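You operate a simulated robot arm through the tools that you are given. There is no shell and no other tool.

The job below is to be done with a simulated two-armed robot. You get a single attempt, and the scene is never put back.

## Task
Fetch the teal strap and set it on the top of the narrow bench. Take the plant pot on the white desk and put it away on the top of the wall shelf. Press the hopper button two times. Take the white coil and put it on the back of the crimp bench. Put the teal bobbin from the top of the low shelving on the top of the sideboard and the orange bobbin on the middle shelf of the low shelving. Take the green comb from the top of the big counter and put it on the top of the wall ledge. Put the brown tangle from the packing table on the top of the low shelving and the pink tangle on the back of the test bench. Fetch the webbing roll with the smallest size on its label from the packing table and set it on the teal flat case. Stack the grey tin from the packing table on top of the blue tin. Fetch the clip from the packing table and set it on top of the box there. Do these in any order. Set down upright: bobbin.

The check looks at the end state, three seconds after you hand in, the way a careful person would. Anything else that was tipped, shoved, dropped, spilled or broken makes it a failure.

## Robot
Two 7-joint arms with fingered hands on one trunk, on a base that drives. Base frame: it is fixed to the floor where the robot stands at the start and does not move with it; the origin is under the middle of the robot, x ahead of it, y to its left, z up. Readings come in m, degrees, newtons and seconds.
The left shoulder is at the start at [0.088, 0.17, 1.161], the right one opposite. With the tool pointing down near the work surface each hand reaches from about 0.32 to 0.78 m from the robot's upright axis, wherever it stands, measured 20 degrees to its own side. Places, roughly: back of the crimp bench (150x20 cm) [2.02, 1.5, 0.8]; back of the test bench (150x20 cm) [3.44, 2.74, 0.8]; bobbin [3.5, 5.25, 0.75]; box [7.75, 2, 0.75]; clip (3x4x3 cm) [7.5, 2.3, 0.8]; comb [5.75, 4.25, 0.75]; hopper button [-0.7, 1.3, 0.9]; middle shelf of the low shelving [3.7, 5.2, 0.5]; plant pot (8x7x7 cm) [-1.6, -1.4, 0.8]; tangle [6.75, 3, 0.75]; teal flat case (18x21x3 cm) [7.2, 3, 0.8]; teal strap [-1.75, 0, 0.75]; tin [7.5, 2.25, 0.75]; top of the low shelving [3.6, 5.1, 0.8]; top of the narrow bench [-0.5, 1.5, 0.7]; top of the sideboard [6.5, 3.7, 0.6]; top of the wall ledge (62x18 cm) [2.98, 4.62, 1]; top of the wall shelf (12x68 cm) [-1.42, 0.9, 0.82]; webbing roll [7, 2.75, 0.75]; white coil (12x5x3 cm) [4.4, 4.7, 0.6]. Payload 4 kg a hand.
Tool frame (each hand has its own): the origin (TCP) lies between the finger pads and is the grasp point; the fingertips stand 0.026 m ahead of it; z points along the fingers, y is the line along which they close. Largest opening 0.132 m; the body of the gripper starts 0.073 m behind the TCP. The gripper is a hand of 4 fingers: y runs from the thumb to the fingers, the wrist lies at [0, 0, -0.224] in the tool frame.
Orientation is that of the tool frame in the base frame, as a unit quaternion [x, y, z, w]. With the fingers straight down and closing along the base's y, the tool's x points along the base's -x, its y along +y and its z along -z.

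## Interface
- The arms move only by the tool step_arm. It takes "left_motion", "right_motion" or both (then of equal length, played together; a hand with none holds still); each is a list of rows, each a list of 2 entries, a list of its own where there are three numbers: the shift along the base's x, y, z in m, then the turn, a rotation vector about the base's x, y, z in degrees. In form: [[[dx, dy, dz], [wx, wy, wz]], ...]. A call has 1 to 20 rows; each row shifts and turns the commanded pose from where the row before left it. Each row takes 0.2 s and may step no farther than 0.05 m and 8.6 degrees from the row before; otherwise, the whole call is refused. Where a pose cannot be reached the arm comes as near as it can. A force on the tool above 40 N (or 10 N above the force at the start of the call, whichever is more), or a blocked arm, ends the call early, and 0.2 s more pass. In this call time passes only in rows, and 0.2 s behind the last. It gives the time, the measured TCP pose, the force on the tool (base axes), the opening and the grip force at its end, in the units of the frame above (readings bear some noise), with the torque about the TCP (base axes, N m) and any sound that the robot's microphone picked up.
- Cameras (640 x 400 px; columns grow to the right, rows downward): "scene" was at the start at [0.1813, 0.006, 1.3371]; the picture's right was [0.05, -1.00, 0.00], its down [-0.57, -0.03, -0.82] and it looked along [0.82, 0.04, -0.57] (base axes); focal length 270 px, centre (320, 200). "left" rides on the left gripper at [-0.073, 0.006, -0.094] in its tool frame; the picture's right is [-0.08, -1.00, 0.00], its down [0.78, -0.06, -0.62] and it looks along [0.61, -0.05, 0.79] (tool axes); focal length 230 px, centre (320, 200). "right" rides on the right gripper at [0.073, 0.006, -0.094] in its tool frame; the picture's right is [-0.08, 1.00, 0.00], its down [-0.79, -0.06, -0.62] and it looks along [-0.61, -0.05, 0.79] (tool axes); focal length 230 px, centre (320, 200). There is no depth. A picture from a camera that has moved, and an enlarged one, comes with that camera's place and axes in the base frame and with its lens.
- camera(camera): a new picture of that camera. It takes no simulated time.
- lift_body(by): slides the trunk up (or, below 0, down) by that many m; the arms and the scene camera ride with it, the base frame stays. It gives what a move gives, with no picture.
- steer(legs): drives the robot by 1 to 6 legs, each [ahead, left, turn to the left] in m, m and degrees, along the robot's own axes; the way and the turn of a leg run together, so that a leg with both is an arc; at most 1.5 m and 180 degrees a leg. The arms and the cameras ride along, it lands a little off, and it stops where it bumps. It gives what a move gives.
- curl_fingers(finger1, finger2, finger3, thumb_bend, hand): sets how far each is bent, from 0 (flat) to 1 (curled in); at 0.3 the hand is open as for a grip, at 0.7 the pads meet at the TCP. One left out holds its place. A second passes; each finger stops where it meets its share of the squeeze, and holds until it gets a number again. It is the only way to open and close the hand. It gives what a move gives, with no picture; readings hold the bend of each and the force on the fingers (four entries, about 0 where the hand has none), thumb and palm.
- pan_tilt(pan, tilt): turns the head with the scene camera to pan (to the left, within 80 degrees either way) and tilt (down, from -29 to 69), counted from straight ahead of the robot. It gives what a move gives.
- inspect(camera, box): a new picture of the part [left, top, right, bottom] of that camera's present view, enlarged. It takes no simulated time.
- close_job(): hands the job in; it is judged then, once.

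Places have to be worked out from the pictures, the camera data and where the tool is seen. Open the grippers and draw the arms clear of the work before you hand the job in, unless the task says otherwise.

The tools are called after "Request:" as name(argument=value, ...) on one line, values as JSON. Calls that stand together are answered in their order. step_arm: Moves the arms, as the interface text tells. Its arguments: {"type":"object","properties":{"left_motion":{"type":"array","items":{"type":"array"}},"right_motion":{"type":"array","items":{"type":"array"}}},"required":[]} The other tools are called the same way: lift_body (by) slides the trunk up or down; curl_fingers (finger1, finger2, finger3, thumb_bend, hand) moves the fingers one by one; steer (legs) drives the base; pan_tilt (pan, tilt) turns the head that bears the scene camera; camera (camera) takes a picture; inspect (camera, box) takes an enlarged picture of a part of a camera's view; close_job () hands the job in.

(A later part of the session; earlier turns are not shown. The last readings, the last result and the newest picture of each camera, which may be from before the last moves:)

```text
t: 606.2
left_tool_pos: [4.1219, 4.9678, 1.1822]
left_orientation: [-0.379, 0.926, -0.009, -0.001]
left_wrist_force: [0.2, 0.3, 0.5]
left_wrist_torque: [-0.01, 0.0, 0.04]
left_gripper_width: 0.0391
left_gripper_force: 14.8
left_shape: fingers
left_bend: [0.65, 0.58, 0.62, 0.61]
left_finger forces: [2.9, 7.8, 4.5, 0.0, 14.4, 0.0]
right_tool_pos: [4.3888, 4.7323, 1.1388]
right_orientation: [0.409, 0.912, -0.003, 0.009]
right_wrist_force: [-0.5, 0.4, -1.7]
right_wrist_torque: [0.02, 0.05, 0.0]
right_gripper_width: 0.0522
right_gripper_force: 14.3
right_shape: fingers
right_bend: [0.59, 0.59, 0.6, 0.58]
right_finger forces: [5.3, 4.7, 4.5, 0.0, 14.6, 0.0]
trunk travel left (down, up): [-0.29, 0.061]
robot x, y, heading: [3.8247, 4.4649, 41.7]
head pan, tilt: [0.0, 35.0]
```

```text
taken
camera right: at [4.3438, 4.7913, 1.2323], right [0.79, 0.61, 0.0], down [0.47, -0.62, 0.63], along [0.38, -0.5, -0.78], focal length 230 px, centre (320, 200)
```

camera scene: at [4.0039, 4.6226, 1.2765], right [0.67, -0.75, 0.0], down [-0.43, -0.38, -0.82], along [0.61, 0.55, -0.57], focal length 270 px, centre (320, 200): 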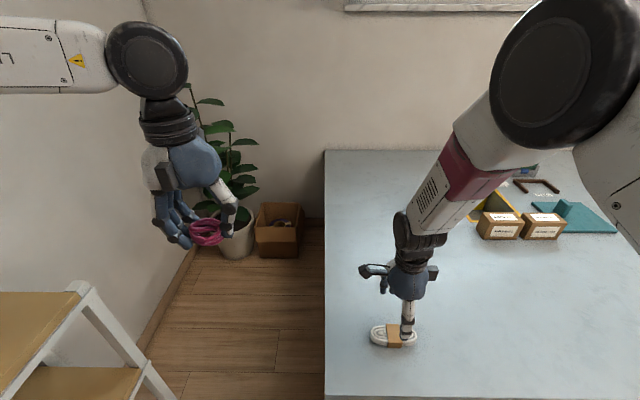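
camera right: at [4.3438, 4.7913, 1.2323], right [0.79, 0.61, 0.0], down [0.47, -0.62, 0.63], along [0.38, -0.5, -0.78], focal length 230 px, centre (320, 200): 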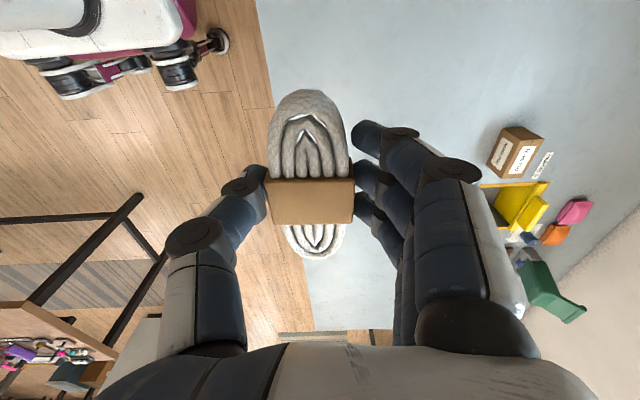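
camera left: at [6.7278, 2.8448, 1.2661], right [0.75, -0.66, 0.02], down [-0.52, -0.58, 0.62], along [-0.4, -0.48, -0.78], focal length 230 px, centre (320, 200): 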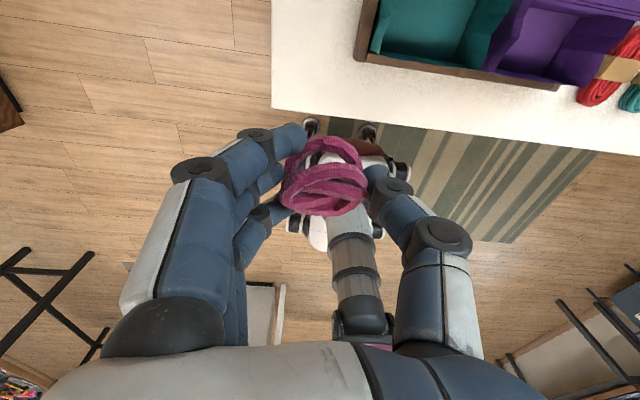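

Both items are secure. I back away, turn to face the test bench from the aisle side and sidestep along it.

Request:
steer(legs=[[-0.4, -0.25, 0], [0, 0, -90], [0, -1.0, 0]])

Request:
pan_tilt(pan=0, tilt=35)

Request:
camera(camera="scene")

```text
t: 621.7
left_tool_pos: [3.4585, 3.0371, 1.182]
left_orientation: [0.38, 0.925, -0.006, -0.006]
left_wrist_force: [0.5, -0.2, -0.6]
left_wrist_torque: [-0.03, -0.02, -0.01]
left_gripper_width: 0.039
left_gripper_force: 14.5
left_shape: fingers
left_bend: [0.65, 0.58, 0.62, 0.61]
left_finger forces: [2.8, 7.6, 4.0, 0.0, 14.0, 0.0]
right_tool_pos: [3.2242, 2.7694, 1.1406]
right_orientation: [0.932, 0.363, -0.008, 0.003]
right_wrist_force: [0.2, -0.3, -2.2]
right_wrist_torque: [-0.02, -0.02, -0.02]
right_gripper_width: 0.0518
right_gripper_force: 14.1
right_shape: fingers
right_bend: [0.59, 0.6, 0.6, 0.58]
right_finger forces: [5.0, 4.5, 4.3, 0.0, 14.0, 0.0]
trunk travel left (down, up): [-0.29, 0.061]
robot x, y, heading: [2.9476, 3.3243, -47.7]
head pan, tilt: [0.0, 35.0]
```

```text
t: 622.3
left_tool_pos: [3.4584, 3.0359, 1.1818]
left_orientation: [0.379, 0.925, -0.006, -0.007]
left_wrist_force: [0.3, -0.3, -0.4]
left_wrist_torque: [0.01, 0.03, -0.01]
left_gripper_width: 0.0391
left_gripper_force: 14.1
left_shape: fingers
left_bend: [0.65, 0.58, 0.62, 0.61]
left_finger forces: [2.8, 7.6, 4.1, 0.1, 14.0, 0.1]
right_tool_pos: [3.2236, 2.7691, 1.1403]
right_orientation: [0.932, 0.361, -0.007, 0.004]
right_wrist_force: [0.3, 0.3, -1.6]
right_wrist_torque: [-0.04, -0.05, 0.0]
right_gripper_width: 0.0517
right_gripper_force: 13.9
right_shape: fingers
right_bend: [0.59, 0.6, 0.6, 0.58]
right_finger forces: [5.0, 4.6, 4.2, 0.0, 14.0, 0.0]
trunk travel left (down, up): [-0.29, 0.061]
robot x, y, heading: [2.9491, 3.3252, -47.7]
head pan, tilt: [0.0, 35.0]
```

```text
taken
camera scene: at [3.0377, 3.2302, 1.4541], right [-0.74, -0.67, 0.0], down [-0.39, 0.42, -0.82], along [0.55, -0.6, -0.57], focal length 270 px, centre (320, 200)
```

scene: 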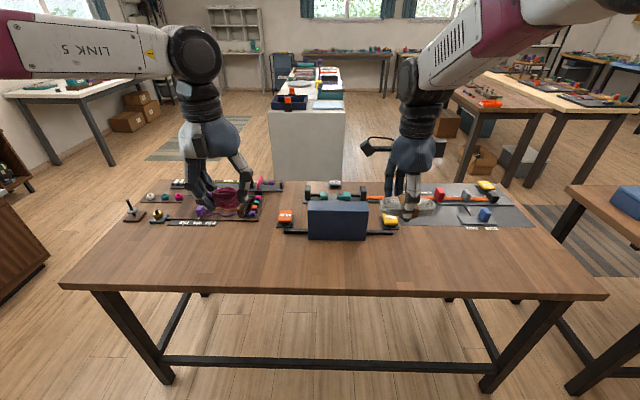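

I'm facing the bench from its back side; the near strip is free. I drive a little closer and move the pink tangle over the back strip at left.

Request:
steer(legs=[[0.12, 0, 0]])

Request:
lift_body(by=-0.1)

Request:
step_arm(left_motion=[[[0.011, -0.0125, 0], [0, 0, 0]], [[0.011, -0.0125, 0], [0, 0, 0]], [[0.011, -0.0125, 0], [0, 0, 0]], [[0.011, -0.0125, -0.03], [0, 0, 0]], [[0, 0, -0.045], [0, 0, 0]], [[0, 0, -0.045], [0, 0, 0]]])

Request:
camera(camera="scene")

Request:
camera(camera="left")

```text
t: 623.5
left_tool_pos: [3.5386, 2.9481, 1.183]
left_orientation: [0.38, 0.925, -0.006, -0.007]
left_wrist_force: [0.9, -0.3, -0.9]
left_wrist_torque: [0.02, 0.0, 0.01]
left_gripper_width: 0.039
left_gripper_force: 14.4
left_shape: fingers
left_bend: [0.65, 0.58, 0.62, 0.61]
left_finger forces: [2.7, 7.7, 4.1, 0.0, 14.0, 0.1]
right_tool_pos: [3.3053, 2.6814, 1.1414]
right_orientation: [0.932, 0.363, -0.008, 0.004]
right_wrist_force: [-0.1, -0.4, -1.3]
right_wrist_torque: [0.03, -0.01, 0.0]
right_gripper_width: 0.0518
right_gripper_force: 14.1
right_shape: fingers
right_bend: [0.59, 0.6, 0.6, 0.58]
right_finger forces: [5.1, 4.7, 4.3, 0.0, 14.1, 0.1]
trunk travel left (down, up): [-0.29, 0.061]
robot x, y, heading: [3.0291, 3.2355, -47.5]
head pan, tilt: [0.0, 35.0]
```

```text
t: 624.9
left_tool_pos: [3.5376, 2.9506, 1.0842]
left_orientation: [0.38, 0.925, -0.006, -0.006]
left_wrist_force: [-0.4, -0.7, -1.1]
left_wrist_torque: [0.02, 0.0, 0.01]
left_gripper_width: 0.039
left_gripper_force: 14.6
left_shape: fingers
left_bend: [0.65, 0.58, 0.62, 0.61]
left_finger forces: [2.8, 7.7, 4.1, 0.1, 14.0, 0.0]
right_tool_pos: [3.3049, 2.682, 1.042]
right_orientation: [0.932, 0.362, -0.006, 0.005]
right_wrist_force: [-0.2, 0.2, -2.0]
right_wrist_torque: [-0.04, -0.01, 0.02]
right_gripper_width: 0.0519
right_gripper_force: 14.5
right_shape: fingers
right_bend: [0.59, 0.6, 0.6, 0.58]
right_finger forces: [5.2, 4.6, 4.3, 0.0, 14.1, 0.0]
trunk travel left (down, up): [-0.19, 0.161]
robot x, y, heading: [3.0297, 3.2385, -47.2]
head pan, tilt: [0.0, 35.0]
```

```text
t: 626.2
left_tool_pos: [3.5806, 2.899, 0.9652]
left_orientation: [0.38, 0.925, -0.008, -0.006]
left_wrist_force: [0.1, -0.7, -0.9]
left_wrist_torque: [-0.01, -0.01, 0.01]
left_gripper_width: 0.0389
left_gripper_force: 14.1
left_shape: fingers
left_bend: [0.65, 0.58, 0.62, 0.61]
left_finger forces: [2.9, 7.6, 4.3, 0.1, 14.0, 0.0]
right_tool_pos: [3.3054, 2.6819, 1.0393]
right_orientation: [0.932, 0.362, -0.008, 0.004]
right_wrist_force: [-1.2, 0.5, -1.3]
right_wrist_torque: [0.01, -0.03, 0.0]
right_gripper_width: 0.0518
right_gripper_force: 14.2
right_shape: fingers
right_bend: [0.59, 0.6, 0.6, 0.58]
right_finger forces: [5.1, 4.7, 4.4, 0.0, 14.1, 0.0]
trunk travel left (down, up): [-0.19, 0.161]
robot x, y, heading: [3.029, 3.2385, -47.7]
head pan, tilt: [0.0, 35.0]
```

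```text
taken
camera scene: at [3.1458, 3.1126, 1.3517], right [-0.74, -0.68, 0.0], down [-0.39, 0.42, -0.82], along [0.55, -0.6, -0.57], focal length 270 px, centre (320, 200)
```

scene: 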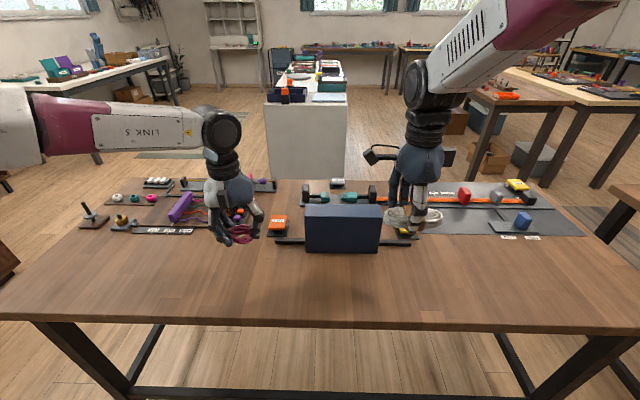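

```text
taken
camera left: at [3.6386, 2.8539, 1.0565], right [-0.65, -0.76, 0.02], down [-0.59, 0.51, 0.62], along [-0.48, 0.39, -0.78], focal length 230 px, centre (320, 200)
```

left: 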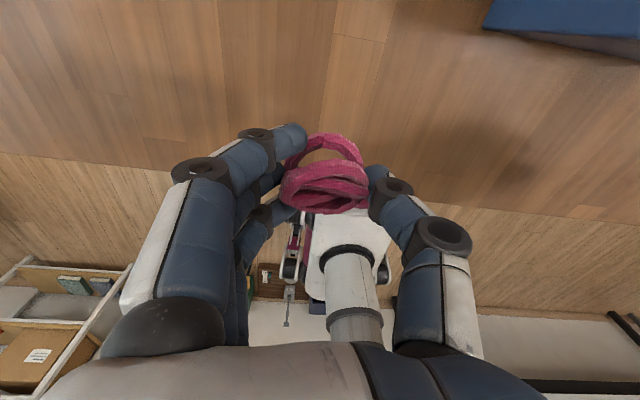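

The tangle is about 12 cm inside the near edge, within the back strip. I lower it to the bench top.

Request:
step_arm(left_motion=[[[0, 0, -0.045], [0, 0, 0]], [[0, 0, -0.04], [0, 0, 0]], [[0, 0, -0.012], [0, 0, 0]], [[0, 0, -0.008], [0, 0, 0]]])

```text
t: 627.2
left_tool_pos: [3.5829, 2.8997, 0.8571]
left_orientation: [0.38, 0.925, -0.006, -0.006]
left_wrist_force: [-0.6, -0.4, -0.6]
left_wrist_torque: [0.0, 0.03, 0.02]
left_gripper_width: 0.039
left_gripper_force: 14.6
left_shape: fingers
left_bend: [0.65, 0.58, 0.62, 0.61]
left_finger forces: [3.1, 7.6, 4.4, 0.1, 13.7, 0.0]
right_tool_pos: [3.3047, 2.6822, 1.0402]
right_orientation: [0.932, 0.362, -0.008, 0.004]
right_wrist_force: [-0.2, -0.5, -2.1]
right_wrist_torque: [-0.04, 0.01, 0.0]
right_gripper_width: 0.0517
right_gripper_force: 13.7
right_shape: fingers
right_bend: [0.59, 0.6, 0.6, 0.58]
right_finger forces: [5.2, 4.6, 4.3, 0.0, 14.1, 0.0]
trunk travel left (down, up): [-0.19, 0.161]
robot x, y, heading: [3.0279, 3.2371, -47.3]
head pan, tilt: [0.0, 35.0]
```

Request:
step_arm(left_motion=[[[0, 0, -0.008], [0, 0, 0]], [[0, 0, -0.006], [0, 0, 0]], [[0, 0, -0.006], [0, 0, 0]]])

```text
t: 628.0
left_tool_pos: [3.5816, 2.9014, 0.836]
left_orientation: [0.38, 0.925, -0.006, -0.006]
left_wrist_force: [-0.2, -0.3, -0.4]
left_wrist_torque: [-0.02, -0.01, 0.01]
left_gripper_width: 0.0389
left_gripper_force: 14.5
left_shape: fingers
left_bend: [0.65, 0.58, 0.62, 0.61]
left_finger forces: [3.1, 7.5, 4.3, 0.0, 13.8, 0.0]
right_tool_pos: [3.3052, 2.6819, 1.0404]
right_orientation: [0.932, 0.362, -0.008, 0.004]
right_wrist_force: [-0.4, -0.5, -1.2]
right_wrist_torque: [0.01, -0.04, -0.01]
right_gripper_width: 0.0518
right_gripper_force: 14.1
right_shape: fingers
right_bend: [0.59, 0.6, 0.6, 0.58]
right_finger forces: [5.2, 4.7, 4.3, 0.0, 14.2, 0.0]
trunk travel left (down, up): [-0.19, 0.161]
robot x, y, heading: [3.0304, 3.2348, -47.8]
head pan, tilt: [0.0, 35.0]
```

Request:
step_arm(left_motion=[[[0, 0, -0.006], [0, 0, 0]], [[0, 0, -0.006], [0, 0, 0]], [[0, 0, -0.005], [0, 0, 0]]])

Request:
camera(camera="left")

```text
t: 628.8
left_tool_pos: [3.5823, 2.8989, 0.8325]
left_orientation: [0.379, 0.925, -0.009, -0.001]
left_wrist_force: [-3.3, 7.9, 27.6]
left_wrist_torque: [0.42, -0.04, 0.15]
left_gripper_width: 0.0389
left_gripper_force: 24.4
left_shape: fingers
left_bend: [0.66, 0.63, 0.65, 0.61]
left_finger forces: [4.9, 20.5, 6.7, 0.0, 15.7, 0.0]
right_tool_pos: [3.3036, 2.6843, 1.0411]
right_orientation: [0.932, 0.363, -0.008, 0.006]
right_wrist_force: [0.0, -0.6, -1.9]
right_wrist_torque: [0.02, 0.0, 0.02]
right_gripper_width: 0.0516
right_gripper_force: 14.2
right_shape: fingers
right_bend: [0.59, 0.6, 0.6, 0.58]
right_finger forces: [5.1, 4.7, 4.3, 0.1, 14.2, 0.1]
trunk travel left (down, up): [-0.19, 0.161]
robot x, y, heading: [3.0338, 3.239, -47.5]
head pan, tilt: [0.0, 35.0]
stopped in row 3 (left hand): the force on the tool passed its limit at 43 N (the readings are from after the stop); the commanded pose is now the measured one
```

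```text
taken
camera left: at [3.6398, 2.8547, 0.925], right [-0.64, -0.77, 0.02], down [-0.6, 0.52, 0.62], along [-0.48, 0.38, -0.79], focal length 230 px, centre (320, 200)
```

left: 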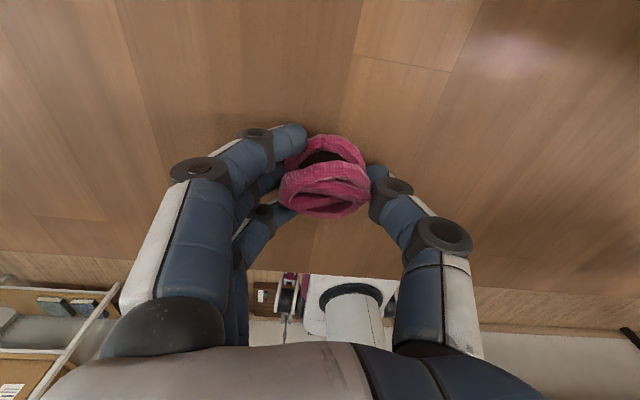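

Contact with the bench. I ease up 4 mm, release the tangle and raise the hand.

Request:
step_arm(left_motion=[[[0, 0, 0.005], [0, 0, 0]]])

Request:
curl_fingers(hand="left", finger1=0.53, finger2=0.5, finger3=0.5, thumb_bend=0.53)

Request:
step_arm(left_motion=[[[0, 0, 0.015], [0, 0, 0]], [[0, 0, 0.03], [0, 0, 0]]])

Request:
camera(camera="left")

```text
t: 629.2
left_tool_pos: [3.5819, 2.8975, 0.8314]
left_orientation: [0.379, 0.925, -0.007, -0.004]
left_wrist_force: [-0.3, 0.2, 9.1]
left_wrist_torque: [-0.06, -0.05, 0.0]
left_gripper_width: 0.0393
left_gripper_force: 16.5
left_shape: fingers
left_bend: [0.66, 0.61, 0.65, 0.61]
left_finger forces: [4.9, 8.6, 5.2, 0.1, 15.2, 0.2]
right_tool_pos: [3.3039, 2.6817, 1.0389]
right_orientation: [0.932, 0.362, -0.008, 0.004]
right_wrist_force: [-0.1, -0.3, -1.1]
right_wrist_torque: [-0.01, -0.04, 0.0]
right_gripper_width: 0.0518
right_gripper_force: 14.3
right_shape: fingers
right_bend: [0.59, 0.6, 0.6, 0.58]
right_finger forces: [5.1, 4.8, 4.3, 0.1, 14.2, 0.1]
trunk travel left (down, up): [-0.19, 0.161]
robot x, y, heading: [3.0291, 3.2362, -47.4]
head pan, tilt: [0.0, 35.0]
```

```text
t: 630.2
left_tool_pos: [3.5824, 2.8979, 0.8338]
left_orientation: [0.38, 0.925, -0.008, -0.004]
left_wrist_force: [-2.4, -4.6, 12.1]
left_wrist_torque: [0.2, -0.19, 0.0]
left_gripper_width: 0.0581
left_gripper_force: 5.5
left_shape: fingers
left_bend: [0.55, 0.54, 0.54, 0.53]
left_finger forces: [2.7, 4.9, 4.3, 0.0, 0.0, 0.1]
right_tool_pos: [3.3036, 2.6818, 1.0413]
right_orientation: [0.932, 0.362, -0.006, 0.004]
right_wrist_force: [-0.6, 0.6, -0.9]
right_wrist_torque: [-0.01, -0.01, 0.0]
right_gripper_width: 0.0517
right_gripper_force: 13.9
right_shape: fingers
right_bend: [0.59, 0.6, 0.6, 0.58]
right_finger forces: [5.1, 4.7, 4.3, 0.0, 14.1, 0.0]
trunk travel left (down, up): [-0.19, 0.161]
robot x, y, heading: [3.0299, 3.2383, -47.4]
head pan, tilt: [0.0, 35.0]
```

```text
t: 630.8
left_tool_pos: [3.5841, 2.8991, 0.8773]
left_orientation: [0.378, 0.926, -0.008, -0.005]
left_wrist_force: [-0.5, -0.1, 0.1]
left_wrist_torque: [0.01, -0.01, -0.03]
left_gripper_width: 0.0604
left_gripper_force: 0.0
left_shape: fingers
left_bend: [0.53, 0.5, 0.5, 0.53]
left_finger forces: [0.0, 0.0, 0.0, 0.0, 0.0, 0.0]
right_tool_pos: [3.3047, 2.6824, 1.041]
right_orientation: [0.932, 0.362, -0.007, 0.005]
right_wrist_force: [1.0, 0.4, -1.5]
right_wrist_torque: [-0.01, -0.04, 0.0]
right_gripper_width: 0.0518
right_gripper_force: 13.7
right_shape: fingers
right_bend: [0.59, 0.6, 0.6, 0.58]
right_finger forces: [5.1, 4.6, 4.4, 0.0, 14.1, 0.0]
trunk travel left (down, up): [-0.19, 0.161]
robot x, y, heading: [3.0314, 3.2335, -47.3]
head pan, tilt: [0.0, 35.0]
```

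```text
taken
camera left: at [3.6409, 2.8536, 0.9701], right [-0.64, -0.77, 0.02], down [-0.59, 0.51, 0.62], along [-0.48, 0.39, -0.78], focal length 230 px, centre (320, 200)
```

left: 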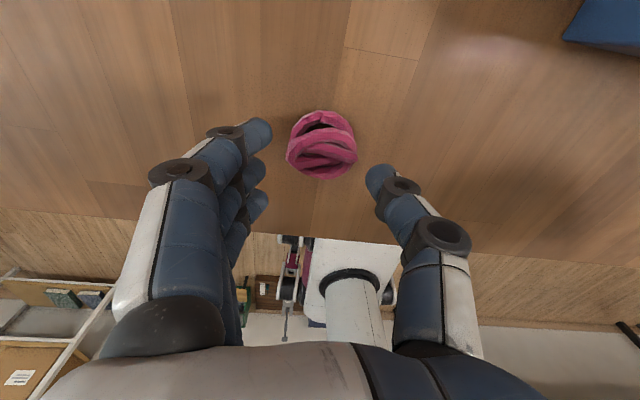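

The pink tangle is on the test bench's back strip. I raise the hand, back off, and sidestep right to the crimp bench with the coil.

Request:
step_arm(left_motion=[[[0, 0, 0.045], [0, 0, 0]], [[0, 0, 0.045], [0, 0, 0]], [[0, 0, 0.045], [0, 0, 0]], [[0, 0, 0.045], [0, 0, 0]], [[0, 0, 0.045], [0, 0, 0]]])

Request:
lift_body(by=0.1)

Request:
steer(legs=[[-0.15, 0, -0.8], [0, -1.4, 0], [0, -0.25, 0]])

Request:
camera(camera="scene")

```text
t: 632.0
left_tool_pos: [3.5817, 2.9005, 1.1036]
left_orientation: [0.38, 0.925, -0.008, -0.004]
left_wrist_force: [-0.8, -0.3, 0.2]
left_wrist_torque: [0.02, -0.03, 0.03]
left_gripper_width: 0.0609
left_gripper_force: 0.0
left_shape: fingers
left_bend: [0.53, 0.5, 0.5, 0.53]
left_finger forces: [0.1, 0.0, 0.1, 0.0, 0.0, 0.1]
right_tool_pos: [3.304, 2.6823, 1.0401]
right_orientation: [0.932, 0.362, -0.007, 0.005]
right_wrist_force: [-0.3, 0.4, -1.3]
right_wrist_torque: [-0.02, 0.01, 0.0]
right_gripper_width: 0.0519
right_gripper_force: 14.1
right_shape: fingers
right_bend: [0.59, 0.6, 0.6, 0.58]
right_finger forces: [5.0, 4.8, 4.3, 0.0, 14.1, 0.0]
trunk travel left (down, up): [-0.19, 0.161]
robot x, y, heading: [3.0339, 3.2343, -47.5]
head pan, tilt: [0.0, 35.0]
```

```text
t: 633.3
left_tool_pos: [3.5833, 2.8994, 1.2007]
left_orientation: [0.38, 0.925, -0.007, -0.005]
left_wrist_force: [0.9, -0.5, 0.1]
left_wrist_torque: [-0.02, 0.01, -0.03]
left_gripper_width: 0.0605
left_gripper_force: 0.1
left_shape: fingers
left_bend: [0.53, 0.5, 0.5, 0.53]
left_finger forces: [0.1, 0.1, 0.1, 0.0, 0.0, 0.0]
right_tool_pos: [3.3043, 2.6824, 1.1391]
right_orientation: [0.932, 0.362, -0.008, 0.005]
right_wrist_force: [0.4, -0.6, -0.9]
right_wrist_torque: [-0.01, -0.01, 0.03]
right_gripper_width: 0.0518
right_gripper_force: 14.3
right_shape: fingers
right_bend: [0.59, 0.6, 0.6, 0.58]
right_finger forces: [5.1, 4.7, 4.3, 0.0, 14.1, 0.1]
trunk travel left (down, up): [-0.29, 0.061]
robot x, y, heading: [3.0273, 3.2385, -47.5]
head pan, tilt: [0.0, 35.0]
```

```text
t: 649.2
left_tool_pos: [2.25, 1.8952, 1.2018]
left_orientation: [0.38, 0.925, -0.008, -0.004]
left_wrist_force: [0.8, 0.6, 0.0]
left_wrist_torque: [0.02, 0.0, 0.01]
left_gripper_width: 0.0607
left_gripper_force: 0.2
left_shape: fingers
left_bend: [0.53, 0.5, 0.5, 0.53]
left_finger forces: [0.0, 0.0, 0.0, 0.0, 0.1, 0.0]
right_tool_pos: [1.9716, 1.6783, 1.1402]
right_orientation: [0.932, 0.362, -0.008, 0.006]
right_wrist_force: [-0.5, -0.7, -1.5]
right_wrist_torque: [0.01, -0.05, 0.02]
right_gripper_width: 0.0517
right_gripper_force: 14.4
right_shape: fingers
right_bend: [0.59, 0.6, 0.6, 0.58]
right_finger forces: [5.1, 4.7, 4.3, 0.0, 14.0, 0.0]
trunk travel left (down, up): [-0.29, 0.061]
robot x, y, heading: [1.6979, 2.2368, -47.6]
head pan, tilt: [0.0, 35.0]
```

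```text
taken
camera scene: at [1.7851, 2.1401, 1.4541], right [-0.74, -0.67, 0.0], down [-0.39, 0.42, -0.82], along [0.55, -0.61, -0.57], focal length 270 px, centre (320, 200)
```

scene: 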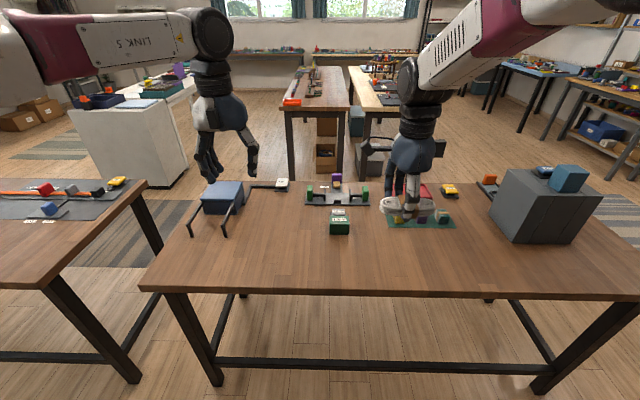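

The crimp bench's back strip is free in front of me. I drive closer, lower the trunk, and bring the coil over it.

Request:
steer(legs=[[0.12, 0, 0]])

Request:
lift_body(by=-0.1)

Request:
step_arm(right_motion=[[[0.007, -0.008, 0], [0, 0, 0]], [[0.007, -0.008, -0.03], [0, 0, 0]], [[0.007, -0.008, -0.045], [0, 0, 0]], [[0, 0, -0.045], [0, 0, 0]]])

Request:
camera(camera="right")

Request:
camera(camera="scene")

```text
t: 650.5
left_tool_pos: [2.3316, 1.8058, 1.2022]
left_orientation: [0.38, 0.925, -0.007, -0.004]
left_wrist_force: [-0.9, 1.0, -0.4]
left_wrist_torque: [-0.01, 0.02, -0.02]
left_gripper_width: 0.0607
left_gripper_force: 0.1
left_shape: fingers
left_bend: [0.53, 0.5, 0.5, 0.53]
left_finger forces: [0.0, 0.1, 0.0, 0.0, 0.1, 0.0]
right_tool_pos: [2.0524, 1.5892, 1.1399]
right_orientation: [0.932, 0.362, -0.008, 0.003]
right_wrist_force: [0.4, -1.6, -2.2]
right_wrist_torque: [0.05, 0.03, 0.0]
right_gripper_width: 0.0521
right_gripper_force: 13.8
right_shape: fingers
right_bend: [0.59, 0.6, 0.6, 0.58]
right_finger forces: [5.0, 4.7, 4.4, 0.0, 14.2, 0.1]
trunk travel left (down, up): [-0.29, 0.061]
robot x, y, heading: [1.7811, 2.1477, -47.7]
head pan, tilt: [0.0, 35.0]
```

```text
t: 651.8
left_tool_pos: [2.3311, 1.8068, 1.1036]
left_orientation: [0.38, 0.925, -0.009, -0.003]
left_wrist_force: [0.3, 0.7, -0.2]
left_wrist_torque: [-0.01, -0.03, 0.0]
left_gripper_width: 0.0606
left_gripper_force: 0.0
left_shape: fingers
left_bend: [0.53, 0.5, 0.5, 0.53]
left_finger forces: [0.0, 0.0, 0.1, 0.1, 0.0, 0.0]
right_tool_pos: [2.0524, 1.5904, 1.0423]
right_orientation: [0.932, 0.361, -0.008, 0.006]
right_wrist_force: [0.3, 0.8, -1.5]
right_wrist_torque: [0.01, -0.03, 0.0]
right_gripper_width: 0.0518
right_gripper_force: 14.3
right_shape: fingers
right_bend: [0.59, 0.6, 0.6, 0.58]
right_finger forces: [5.1, 4.7, 4.3, 0.0, 14.1, 0.0]
trunk travel left (down, up): [-0.19, 0.161]
robot x, y, heading: [1.7791, 2.1472, -47.5]
head pan, tilt: [0.0, 35.0]
```

```text
t: 652.8
left_tool_pos: [2.3315, 1.8056, 1.1015]
left_orientation: [0.381, 0.925, -0.007, -0.005]
left_wrist_force: [0.7, -0.2, 0.4]
left_wrist_torque: [0.01, -0.01, 0.01]
left_gripper_width: 0.0607
left_gripper_force: 0.1
left_shape: fingers
left_bend: [0.53, 0.5, 0.5, 0.53]
left_finger forces: [0.0, 0.0, 0.0, 0.0, 0.0, 0.1]
right_tool_pos: [2.074, 1.5647, 0.9225]
right_orientation: [0.932, 0.362, -0.007, 0.005]
right_wrist_force: [-0.2, -0.6, -1.5]
right_wrist_torque: [0.03, 0.01, -0.01]
right_gripper_width: 0.0516
right_gripper_force: 13.5
right_shape: fingers
right_bend: [0.59, 0.6, 0.6, 0.58]
right_finger forces: [5.2, 4.8, 4.2, 0.0, 14.2, 0.0]
trunk travel left (down, up): [-0.19, 0.161]
robot x, y, heading: [1.7798, 2.1456, -47.6]
head pan, tilt: [0.0, 35.0]
```

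```text
taken
camera right: at [2.1349, 1.6118, 1.0147], right [0.61, -0.79, 0.0], down [-0.61, -0.48, 0.63], along [-0.49, -0.39, -0.78], focal length 230 px, centre (320, 200)
```

right: 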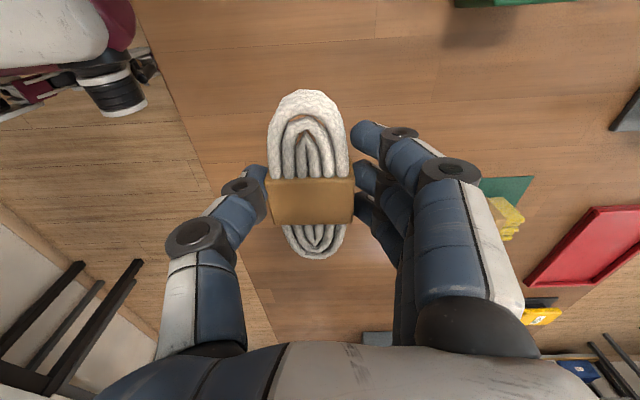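

```text
taken
camera scene: at [1.8939, 2.0212, 1.3517], right [-0.74, -0.67, 0.0], down [-0.39, 0.42, -0.82], along [0.55, -0.6, -0.57], focal length 270 px, centre (320, 200)
```

scene: 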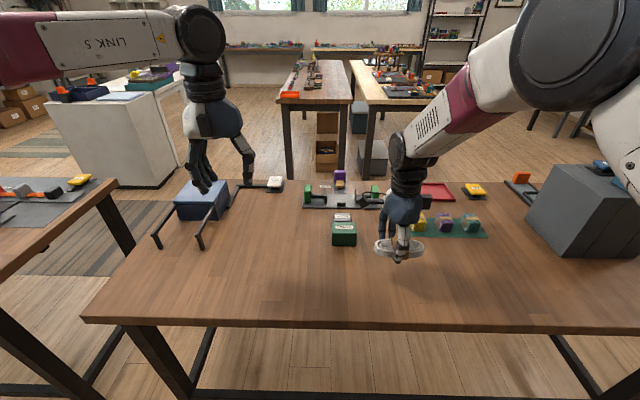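

Over the strip with room around. I lower to contact.

Request:
step_arm(right_motion=[[[0, 0, -0.04], [0, 0, 0]], [[0, 0, -0.03], [0, 0, 0]], [[0, 0, -0.01], [0, 0, 0]], [[0, 0, -0.007], [0, 0, 0]]])

```text
t: 653.8
left_tool_pos: [2.3307, 1.8065, 1.1038]
left_orientation: [0.38, 0.925, -0.009, -0.005]
left_wrist_force: [0.1, 1.2, 0.2]
left_wrist_torque: [0.0, 0.03, 0.03]
left_gripper_width: 0.0604
left_gripper_force: 0.0
left_shape: fingers
left_bend: [0.53, 0.5, 0.5, 0.53]
left_finger forces: [0.0, 0.0, 0.0, 0.1, 0.0, 0.0]
right_tool_pos: [2.0739, 1.566, 0.8352]
right_orientation: [0.932, 0.362, -0.007, 0.006]
right_wrist_force: [1.0, -1.0, 3.2]
right_wrist_torque: [0.06, 0.12, 0.03]
right_gripper_width: 0.0515
right_gripper_force: 14.4
right_shape: fingers
right_bend: [0.59, 0.6, 0.6, 0.58]
right_finger forces: [5.3, 4.9, 5.0, 0.1, 14.0, 0.0]
trunk travel left (down, up): [-0.19, 0.161]
robot x, y, heading: [1.7829, 2.1458, -47.4]
head pan, tilt: [0.0, 35.0]
```

First contact at 0.835. I open the hand.

Request:
curl_fingers(hand="right", finger1=0.52, finger2=0.52, finger3=0.52, thumb_bend=0.52)

Request:
curl_fingers(hand="right", finger1=0.44, finger2=0.44, finger3=0.44, thumb_bend=0.44)

Request:
step_arm(right_motion=[[[0, 0, 0.015], [0, 0, 0]], [[0, 0, 0.045], [0, 0, 0]], [[0, 0, 0.045], [0, 0, 0]], [[0, 0, 0.045], [0, 0, 0]], [[0, 0, 0.045], [0, 0, 0]]])

Request:
camera(camera="right")

Request:
camera(camera="scene")

```text
t: 654.8
left_tool_pos: [2.3319, 1.806, 1.1025]
left_orientation: [0.38, 0.925, -0.008, -0.004]
left_wrist_force: [-0.2, -0.6, -0.7]
left_wrist_torque: [0.02, 0.02, -0.02]
left_gripper_width: 0.0607
left_gripper_force: 0.2
left_shape: fingers
left_bend: [0.53, 0.5, 0.5, 0.53]
left_finger forces: [0.0, 0.0, 0.0, 0.0, 0.1, 0.0]
right_tool_pos: [2.0743, 1.5669, 0.8335]
right_orientation: [0.932, 0.361, -0.008, 0.003]
right_wrist_force: [0.2, 0.0, 0.5]
right_wrist_torque: [0.04, -0.03, 0.03]
right_gripper_width: 0.0636
right_gripper_force: 0.0
right_shape: fingers
right_bend: [0.52, 0.52, 0.52, 0.52]
right_finger forces: [0.1, 0.1, 0.0, 0.0, 0.0, 0.1]
trunk travel left (down, up): [-0.19, 0.161]
robot x, y, heading: [1.7777, 2.1438, -47.6]
head pan, tilt: [0.0, 35.0]
```

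```text
t: 655.8
left_tool_pos: [2.3321, 1.8067, 1.1022]
left_orientation: [0.38, 0.925, -0.007, -0.004]
left_wrist_force: [0.0, -0.6, 0.1]
left_wrist_torque: [0.0, -0.04, 0.01]
left_gripper_width: 0.0603
left_gripper_force: 0.1
left_shape: fingers
left_bend: [0.53, 0.5, 0.5, 0.53]
left_finger forces: [0.0, 0.0, 0.0, 0.0, 0.0, 0.0]
right_tool_pos: [2.074, 1.566, 0.834]
right_orientation: [0.932, 0.361, -0.008, 0.004]
right_wrist_force: [0.5, 0.5, -1.1]
right_wrist_torque: [0.02, -0.02, 0.02]
right_gripper_width: 0.0896
right_gripper_force: 0.1
right_shape: fingers
right_bend: [0.44, 0.44, 0.44, 0.44]
right_finger forces: [0.0, 0.0, 0.0, 0.1, 0.0, 0.0]
trunk travel left (down, up): [-0.19, 0.161]
robot x, y, heading: [1.7821, 2.1468, -47.8]
head pan, tilt: [0.0, 35.0]
```

```text
t: 657.0
left_tool_pos: [2.3298, 1.8065, 1.1034]
left_orientation: [0.38, 0.925, -0.007, -0.005]
left_wrist_force: [-0.1, -0.4, 0.3]
left_wrist_torque: [0.01, -0.04, 0.02]
left_gripper_width: 0.0606
left_gripper_force: 0.0
left_shape: fingers
left_bend: [0.53, 0.5, 0.5, 0.53]
left_finger forces: [0.1, 0.1, 0.1, 0.0, 0.0, 0.1]
right_tool_pos: [2.0734, 1.5686, 1.0284]
right_orientation: [0.932, 0.361, -0.009, 0.004]
right_wrist_force: [-0.2, 0.2, 0.6]
right_wrist_torque: [-0.02, 0.0, 0.02]
right_gripper_width: 0.0899
right_gripper_force: 0.1
right_shape: fingers
right_bend: [0.44, 0.44, 0.44, 0.44]
right_finger forces: [0.0, 0.1, 0.1, 0.1, 0.0, 0.0]
trunk travel left (down, up): [-0.19, 0.161]
robot x, y, heading: [1.7772, 2.145, -47.7]
head pan, tilt: [0.0, 35.0]
```

```text
taken
camera right: at [2.1332, 1.6144, 1.1212], right [0.61, -0.79, 0.0], down [-0.61, -0.48, 0.63], along [-0.5, -0.39, -0.78], focal length 230 px, centre (320, 200)
```

right: 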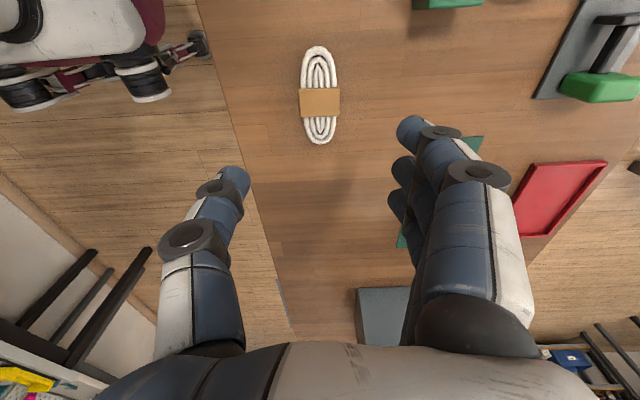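

```text
taken
camera scene: at [1.893, 2.0224, 1.3521], right [-0.74, -0.67, 0.0], down [-0.39, 0.42, -0.82], along [0.55, -0.61, -0.57], focal length 270 px, centre (320, 200)
```

scene: 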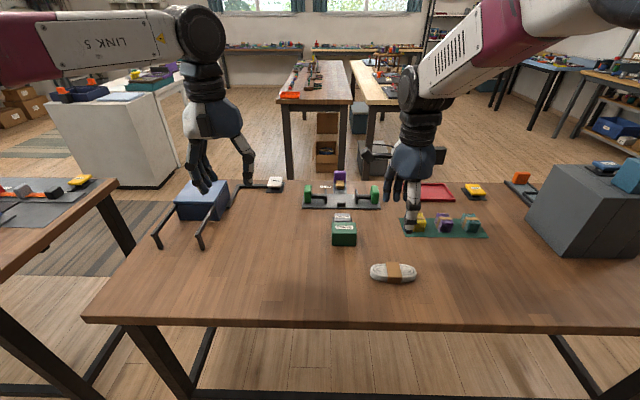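

The coil is on the crimp bench's back. Last is the comb. I raise up, straighten the right hand, and drive back along the aisle toward the counter.

Request:
lift_body(by=0.12)

Request:
steer(legs=[[-0.12, 0, -0.5], [0, 1.45, 0], [0, 1.45, 0], [0, 0.12, 0]])

Request:
step_arm(right_motion=[[[0, 0, 0.005], [0, 0, 8.2]], [[0, 0, 0.005], [0, 0, 8.2]], [[0, 0, 0.005], [0, 0, 8.2]], [[0, 0, 0.005], [0, 0, 8.2]], [[0, 0, 0.005], [0, 0, 8.2]], [[0, 0, 0.005], [0, 0, 8.2]], [[0, 0, 0], [0, 0, 8.2]], [[0, 0, 0], [0, 0, 8.2]], [[0, 0, 0], [0, 0, 8.2]], [[0, 0, 0], [0, 0, 8.2]], [[0, 0, 0], [0, 0, 8]]])

Request:
camera(camera="scene")

```text
t: 658.5
left_tool_pos: [2.3315, 1.8066, 1.2214]
left_orientation: [0.38, 0.925, -0.007, -0.005]
left_wrist_force: [0.6, -0.4, 0.7]
left_wrist_torque: [-0.01, 0.02, -0.01]
left_gripper_width: 0.0606
left_gripper_force: 0.1
left_shape: fingers
left_bend: [0.53, 0.5, 0.5, 0.53]
left_finger forces: [0.1, 0.0, 0.0, 0.0, 0.1, 0.1]
right_tool_pos: [2.0735, 1.5669, 1.1493]
right_orientation: [0.932, 0.362, -0.008, 0.005]
right_wrist_force: [0.0, 0.8, -0.2]
right_wrist_torque: [-0.01, 0.02, -0.05]
right_gripper_width: 0.0899
right_gripper_force: 0.0
right_shape: fingers
right_bend: [0.44, 0.44, 0.44, 0.44]
right_finger forces: [0.0, 0.1, 0.0, 0.1, 0.1, 0.0]
trunk travel left (down, up): [-0.31, 0.041]
robot x, y, heading: [1.7808, 2.1475, -47.5]
head pan, tilt: [0.0, 35.0]
```

```text
t: 686.2
left_tool_pos: [4.4979, 3.9487, 1.2225]
left_orientation: [0.383, 0.924, -0.008, -0.005]
left_wrist_force: [-0.1, 0.1, -0.2]
left_wrist_torque: [-0.01, -0.02, -0.02]
left_gripper_width: 0.0606
left_gripper_force: 0.1
left_shape: fingers
left_bend: [0.53, 0.5, 0.5, 0.53]
left_finger forces: [0.1, 0.0, 0.0, 0.1, 0.0, 0.0]
right_tool_pos: [4.2383, 3.711, 1.1487]
right_orientation: [0.933, 0.359, -0.008, 0.004]
right_wrist_force: [-0.4, -0.2, 0.3]
right_wrist_torque: [-0.02, -0.02, -0.03]
right_gripper_width: 0.0898
right_gripper_force: 0.1
right_shape: fingers
right_bend: [0.44, 0.44, 0.44, 0.44]
right_finger forces: [0.2, 0.0, 0.0, 0.0, 0.1, 0.0]
trunk travel left (down, up): [-0.31, 0.041]
robot x, y, heading: [3.9492, 4.2959, -47.9]
head pan, tilt: [0.0, 35.0]
```

```text
t: 688.6
left_tool_pos: [4.498, 3.9492, 1.2232]
left_orientation: [0.384, 0.923, -0.008, -0.004]
left_wrist_force: [0.1, 0.3, 0.0]
left_wrist_torque: [-0.01, 0.01, 0.01]
left_gripper_width: 0.0603
left_gripper_force: 0.0
left_shape: fingers
left_bend: [0.53, 0.5, 0.5, 0.53]
left_finger forces: [0.1, 0.0, 0.0, 0.0, 0.1, 0.0]
right_tool_pos: [4.2389, 3.7111, 1.1774]
right_orientation: [0.406, 0.914, -0.002, 0.008]
right_wrist_force: [-0.4, 0.4, 0.1]
right_wrist_torque: [-0.01, -0.01, 0.02]
right_gripper_width: 0.0899
right_gripper_force: 0.0
right_shape: fingers
right_bend: [0.44, 0.44, 0.44, 0.44]
right_finger forces: [0.1, 0.0, 0.0, 0.1, 0.0, 0.0]
trunk travel left (down, up): [-0.31, 0.041]
robot x, y, heading: [3.951, 4.2921, -47.9]
head pan, tilt: [0.0, 35.0]
```

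```text
taken
camera scene: at [4.0334, 4.1989, 1.4743], right [-0.74, -0.67, 0.0], down [-0.38, 0.43, -0.82], along [0.55, -0.61, -0.57], focal length 270 px, centre (320, 200)
```

scene: 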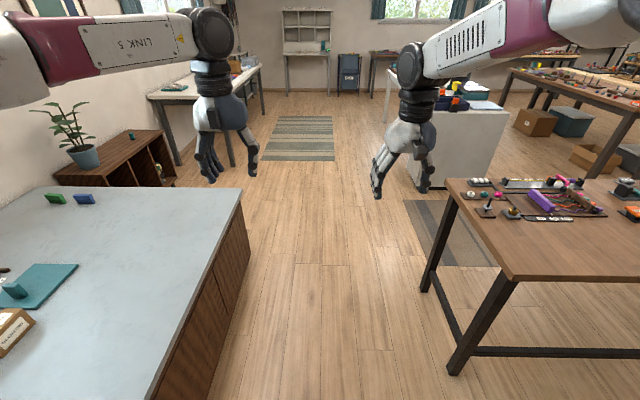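

The comb and a blue comb are visible on the counter's far right. I drive forward past the counter's end, sidestep to it, and turn (over free floor) to face the comb.

Request:
steer(legs=[[1.4, 0, -0.6], [0.52, 0, 0], [0, 0.95, 0], [0, 0, -101], [0, 0, -101]])

Request:
pan_tilt(pan=-10, tilt=40)

Request:
camera(camera="scene")

Request:
camera(camera="right")

```text
t: 715.2
left_tool_pos: [5.5576, 4.0226, 1.2223]
left_orientation: [0.837, -0.548, 0.005, -0.007]
left_wrist_force: [0.1, 0.1, -0.4]
left_wrist_torque: [0.0, -0.04, -0.03]
left_gripper_width: 0.0607
left_gripper_force: 0.1
left_shape: fingers
left_bend: [0.53, 0.5, 0.5, 0.53]
left_finger forces: [0.0, 0.1, 0.0, 0.0, 0.1, 0.1]
right_tool_pos: [5.8866, 4.149, 1.177]
right_orientation: [0.821, -0.571, -0.008, -0.004]
right_wrist_force: [1.0, -0.1, 0.3]
right_wrist_torque: [-0.01, -0.01, 0.01]
right_gripper_width: 0.09
right_gripper_force: 0.2
right_shape: fingers
right_bend: [0.44, 0.44, 0.44, 0.44]
right_finger forces: [0.0, 0.1, 0.0, 0.0, 0.1, 0.0]
trunk travel left (down, up): [-0.31, 0.041]
robot x, y, heading: [5.9433, 3.5009, 110.6]
head pan, tilt: [0.0, 35.0]
```

```text
t: 715.9
left_tool_pos: [5.5565, 4.0216, 1.2224]
left_orientation: [0.837, -0.548, 0.005, -0.007]
left_wrist_force: [-0.3, -0.4, 0.2]
left_wrist_torque: [0.0, 0.01, -0.03]
left_gripper_width: 0.0606
left_gripper_force: 0.0
left_shape: fingers
left_bend: [0.53, 0.5, 0.5, 0.53]
left_finger forces: [0.0, 0.0, 0.1, 0.1, 0.0, 0.0]
right_tool_pos: [5.8847, 4.1491, 1.1786]
right_orientation: [0.821, -0.571, -0.007, -0.004]
right_wrist_force: [0.1, -0.3, -0.5]
right_wrist_torque: [-0.02, 0.0, -0.04]
right_gripper_width: 0.0901
right_gripper_force: 0.1
right_shape: fingers
right_bend: [0.44, 0.44, 0.44, 0.44]
right_finger forces: [0.1, 0.0, 0.0, 0.0, 0.0, 0.0]
trunk travel left (down, up): [-0.31, 0.041]
robot x, y, heading: [5.9408, 3.499, 110.6]
head pan, tilt: [-10.0, 40.0]
```

```text
taken
camera scene: at [5.9118, 3.6251, 1.4667], right [0.98, 0.18, 0.0], down [0.12, -0.63, -0.77], along [-0.14, 0.75, -0.64], focal length 270 px, centre (320, 200)
```

scene: 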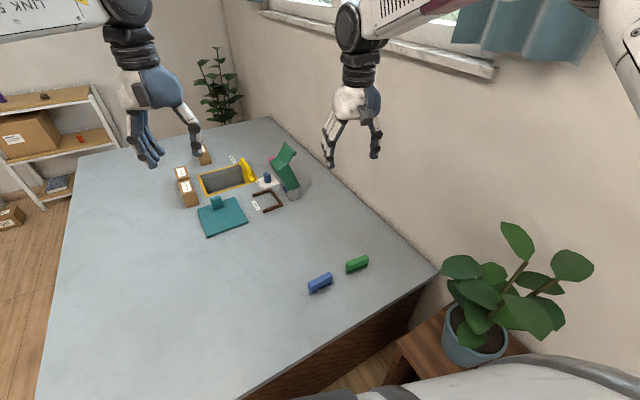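

```text
taken
camera right: at [5.9073, 4.0778, 1.2705], right [-0.96, -0.28, 0.0], down [-0.21, 0.75, 0.63], along [-0.18, 0.6, -0.78], focal length 230 px, centre (320, 200)
```

right: 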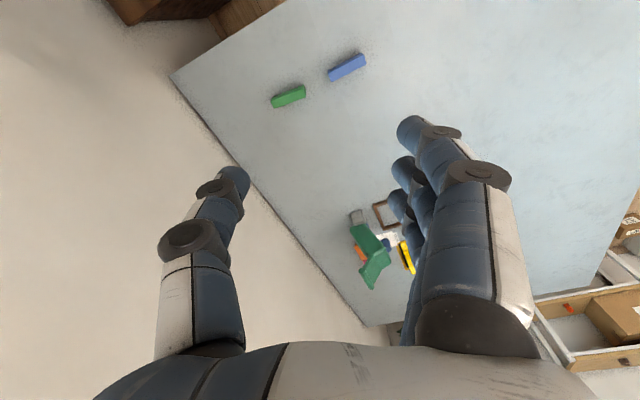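

Green comb at (5.934, 4.262) with its axis at about 35°. I zoom in to see its shape.

Request:
inspect(camera="scene", box=[290, 235, 400, 310])

Request:
inspect(camera="right", box=[240, 40, 400, 140])

```text
5.33 times, centred on (345, 272) of scene
camera zoom: at [5.9118, 3.6251, 1.4667], right [0.98, 0.18, 0.0], down [0.12, -0.63, -0.77], along [-0.14, 0.75, -0.64], focal length 1442 px, centre (187, -187)
```

zoom: 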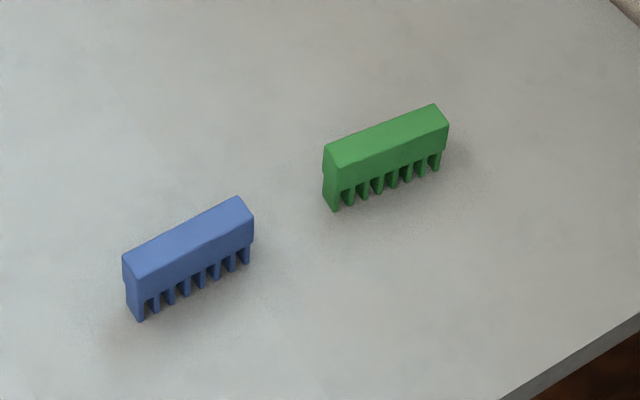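

```text
4.00 times, centred on (320, 90) of right
camera zoom: at [5.9073, 4.0778, 1.2705], right [-0.96, -0.28, 0.0], down [-0.21, 0.75, 0.63], along [-0.18, 0.6, -0.78], focal length 920 px, centre (320, 640)
```

zoom: 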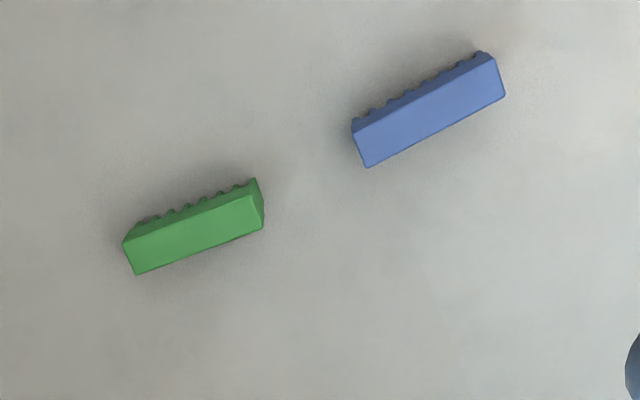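

The comb stands on its teeth, spine about 9×3 cm. I rotate the right hand to close across the spine, edge closer, and lower the trunk.

Request:
step_arm(right_motion=[[[0, 0, 0], [0, 0, -8.3]], [[0, 0, 0], [0, 0, -8.3]], [[0, 0, 0], [0, 0, -8.3]], [[0, 0, 0], [0, 0, -8.3]], [[0, 0, 0], [0, 0, -8.3]], [[0, 0, 0], [0, 0, -8.3]], [[0, 0, 0], [0, 0, -8.3]], [[0, 0, 0], [0, 0, -8.3]], [[0, 0, 0], [0, 0, -8.3]]])

Request:
steer(legs=[[0.06, 0, 0]])

Request:
lift_body(by=-0.24)

Request:
camera(camera="right")

Request:
camera(camera="scene")

```text
t: 717.9
left_tool_pos: [5.5566, 4.0218, 1.2218]
left_orientation: [0.836, -0.548, 0.006, -0.007]
left_wrist_force: [-0.3, 0.6, 0.1]
left_wrist_torque: [-0.03, 0.0, 0.02]
left_gripper_width: 0.0604
left_gripper_force: 0.1
left_shape: fingers
left_bend: [0.53, 0.5, 0.5, 0.53]
left_finger forces: [0.2, 0.0, 0.0, 0.0, 0.0, 0.0]
right_tool_pos: [5.8849, 4.1494, 1.1779]
right_orientation: [-0.306, 0.952, 0.005, 0.008]
right_wrist_force: [0.5, 0.2, -1.1]
right_wrist_torque: [-0.01, -0.02, 0.01]
right_gripper_width: 0.0898
right_gripper_force: 0.0
right_shape: fingers
right_bend: [0.44, 0.44, 0.44, 0.44]
right_finger forces: [0.0, 0.0, 0.0, 0.0, 0.0, 0.0]
trunk travel left (down, up): [-0.31, 0.041]
robot x, y, heading: [5.9416, 3.499, 110.7]
head pan, tilt: [-10.0, 40.0]
```

```text
t: 718.9
left_tool_pos: [5.537, 4.0772, 1.2212]
left_orientation: [0.836, -0.548, 0.007, -0.006]
left_wrist_force: [0.4, 0.5, -0.9]
left_wrist_torque: [-0.03, 0.01, 0.03]
left_gripper_width: 0.0604
left_gripper_force: 0.0
left_shape: fingers
left_bend: [0.53, 0.5, 0.5, 0.53]
left_finger forces: [0.1, 0.0, 0.0, 0.0, 0.1, 0.0]
right_tool_pos: [5.863, 4.2053, 1.1774]
right_orientation: [-0.307, 0.952, 0.003, 0.007]
right_wrist_force: [-0.9, 0.1, -0.8]
right_wrist_torque: [-0.03, -0.06, 0.04]
right_gripper_width: 0.0899
right_gripper_force: 0.0
right_shape: fingers
right_bend: [0.44, 0.44, 0.44, 0.44]
right_finger forces: [0.0, 0.0, 0.0, 0.0, 0.0, 0.1]
trunk travel left (down, up): [-0.31, 0.041]
robot x, y, heading: [5.9196, 3.555, 110.5]
head pan, tilt: [-10.0, 40.0]
```

```text
t: 721.4
left_tool_pos: [5.5369, 4.077, 0.9848]
left_orientation: [0.836, -0.549, 0.005, -0.009]
left_wrist_force: [0.0, 0.4, -0.4]
left_wrist_torque: [0.02, 0.02, 0.04]
left_gripper_width: 0.0605
left_gripper_force: 0.2
left_shape: fingers
left_bend: [0.53, 0.5, 0.5, 0.53]
left_finger forces: [0.0, 0.0, 0.0, 0.1, 0.1, 0.0]
right_tool_pos: [5.8609, 4.2108, 0.9015]
right_orientation: [-0.308, 0.951, -0.034, 0.008]
right_wrist_force: [0.3, -0.4, -0.5]
right_wrist_torque: [0.03, -0.01, -0.02]
right_gripper_width: 0.0898
right_gripper_force: 0.0
right_shape: fingers
right_bend: [0.44, 0.44, 0.44, 0.44]
right_finger forces: [0.0, 0.0, 0.1, 0.0, 0.1, 0.0]
trunk travel left (down, up): [-0.07, 0.281]
robot x, y, heading: [5.9217, 3.5583, 110.3]
head pan, tilt: [-10.0, 40.0]
```

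```text
taken
camera right: at [5.7973, 4.1781, 0.9945], right [-0.52, 0.85, -0.07], down [0.65, 0.45, 0.62], along [0.56, 0.28, -0.78], focal length 230 px, centre (320, 200)
```

right: 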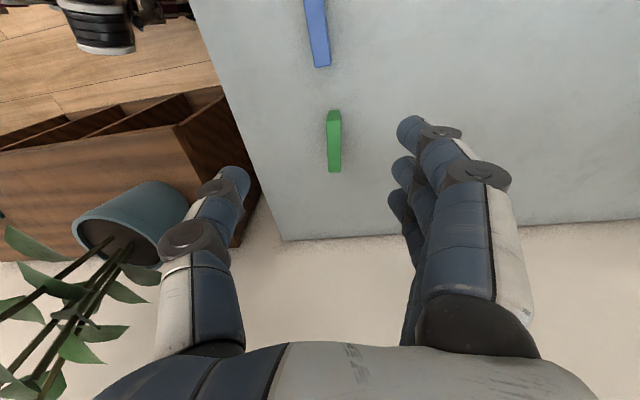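

```text
taken
camera scene: at [5.8356, 3.8288, 1.2113], right [0.98, 0.18, 0.0], down [0.12, -0.63, -0.77], along [-0.14, 0.75, -0.64], focal length 270 px, centre (320, 200)
```

scene: 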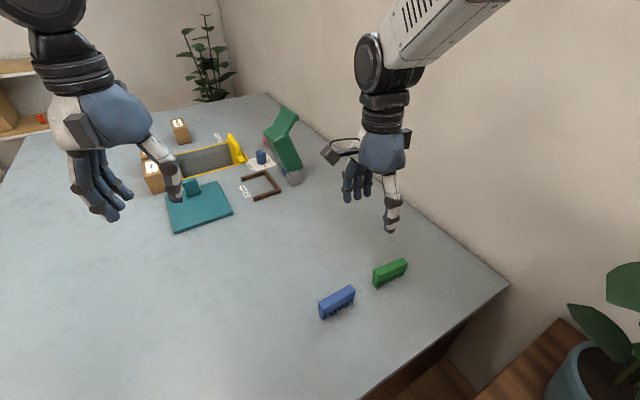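

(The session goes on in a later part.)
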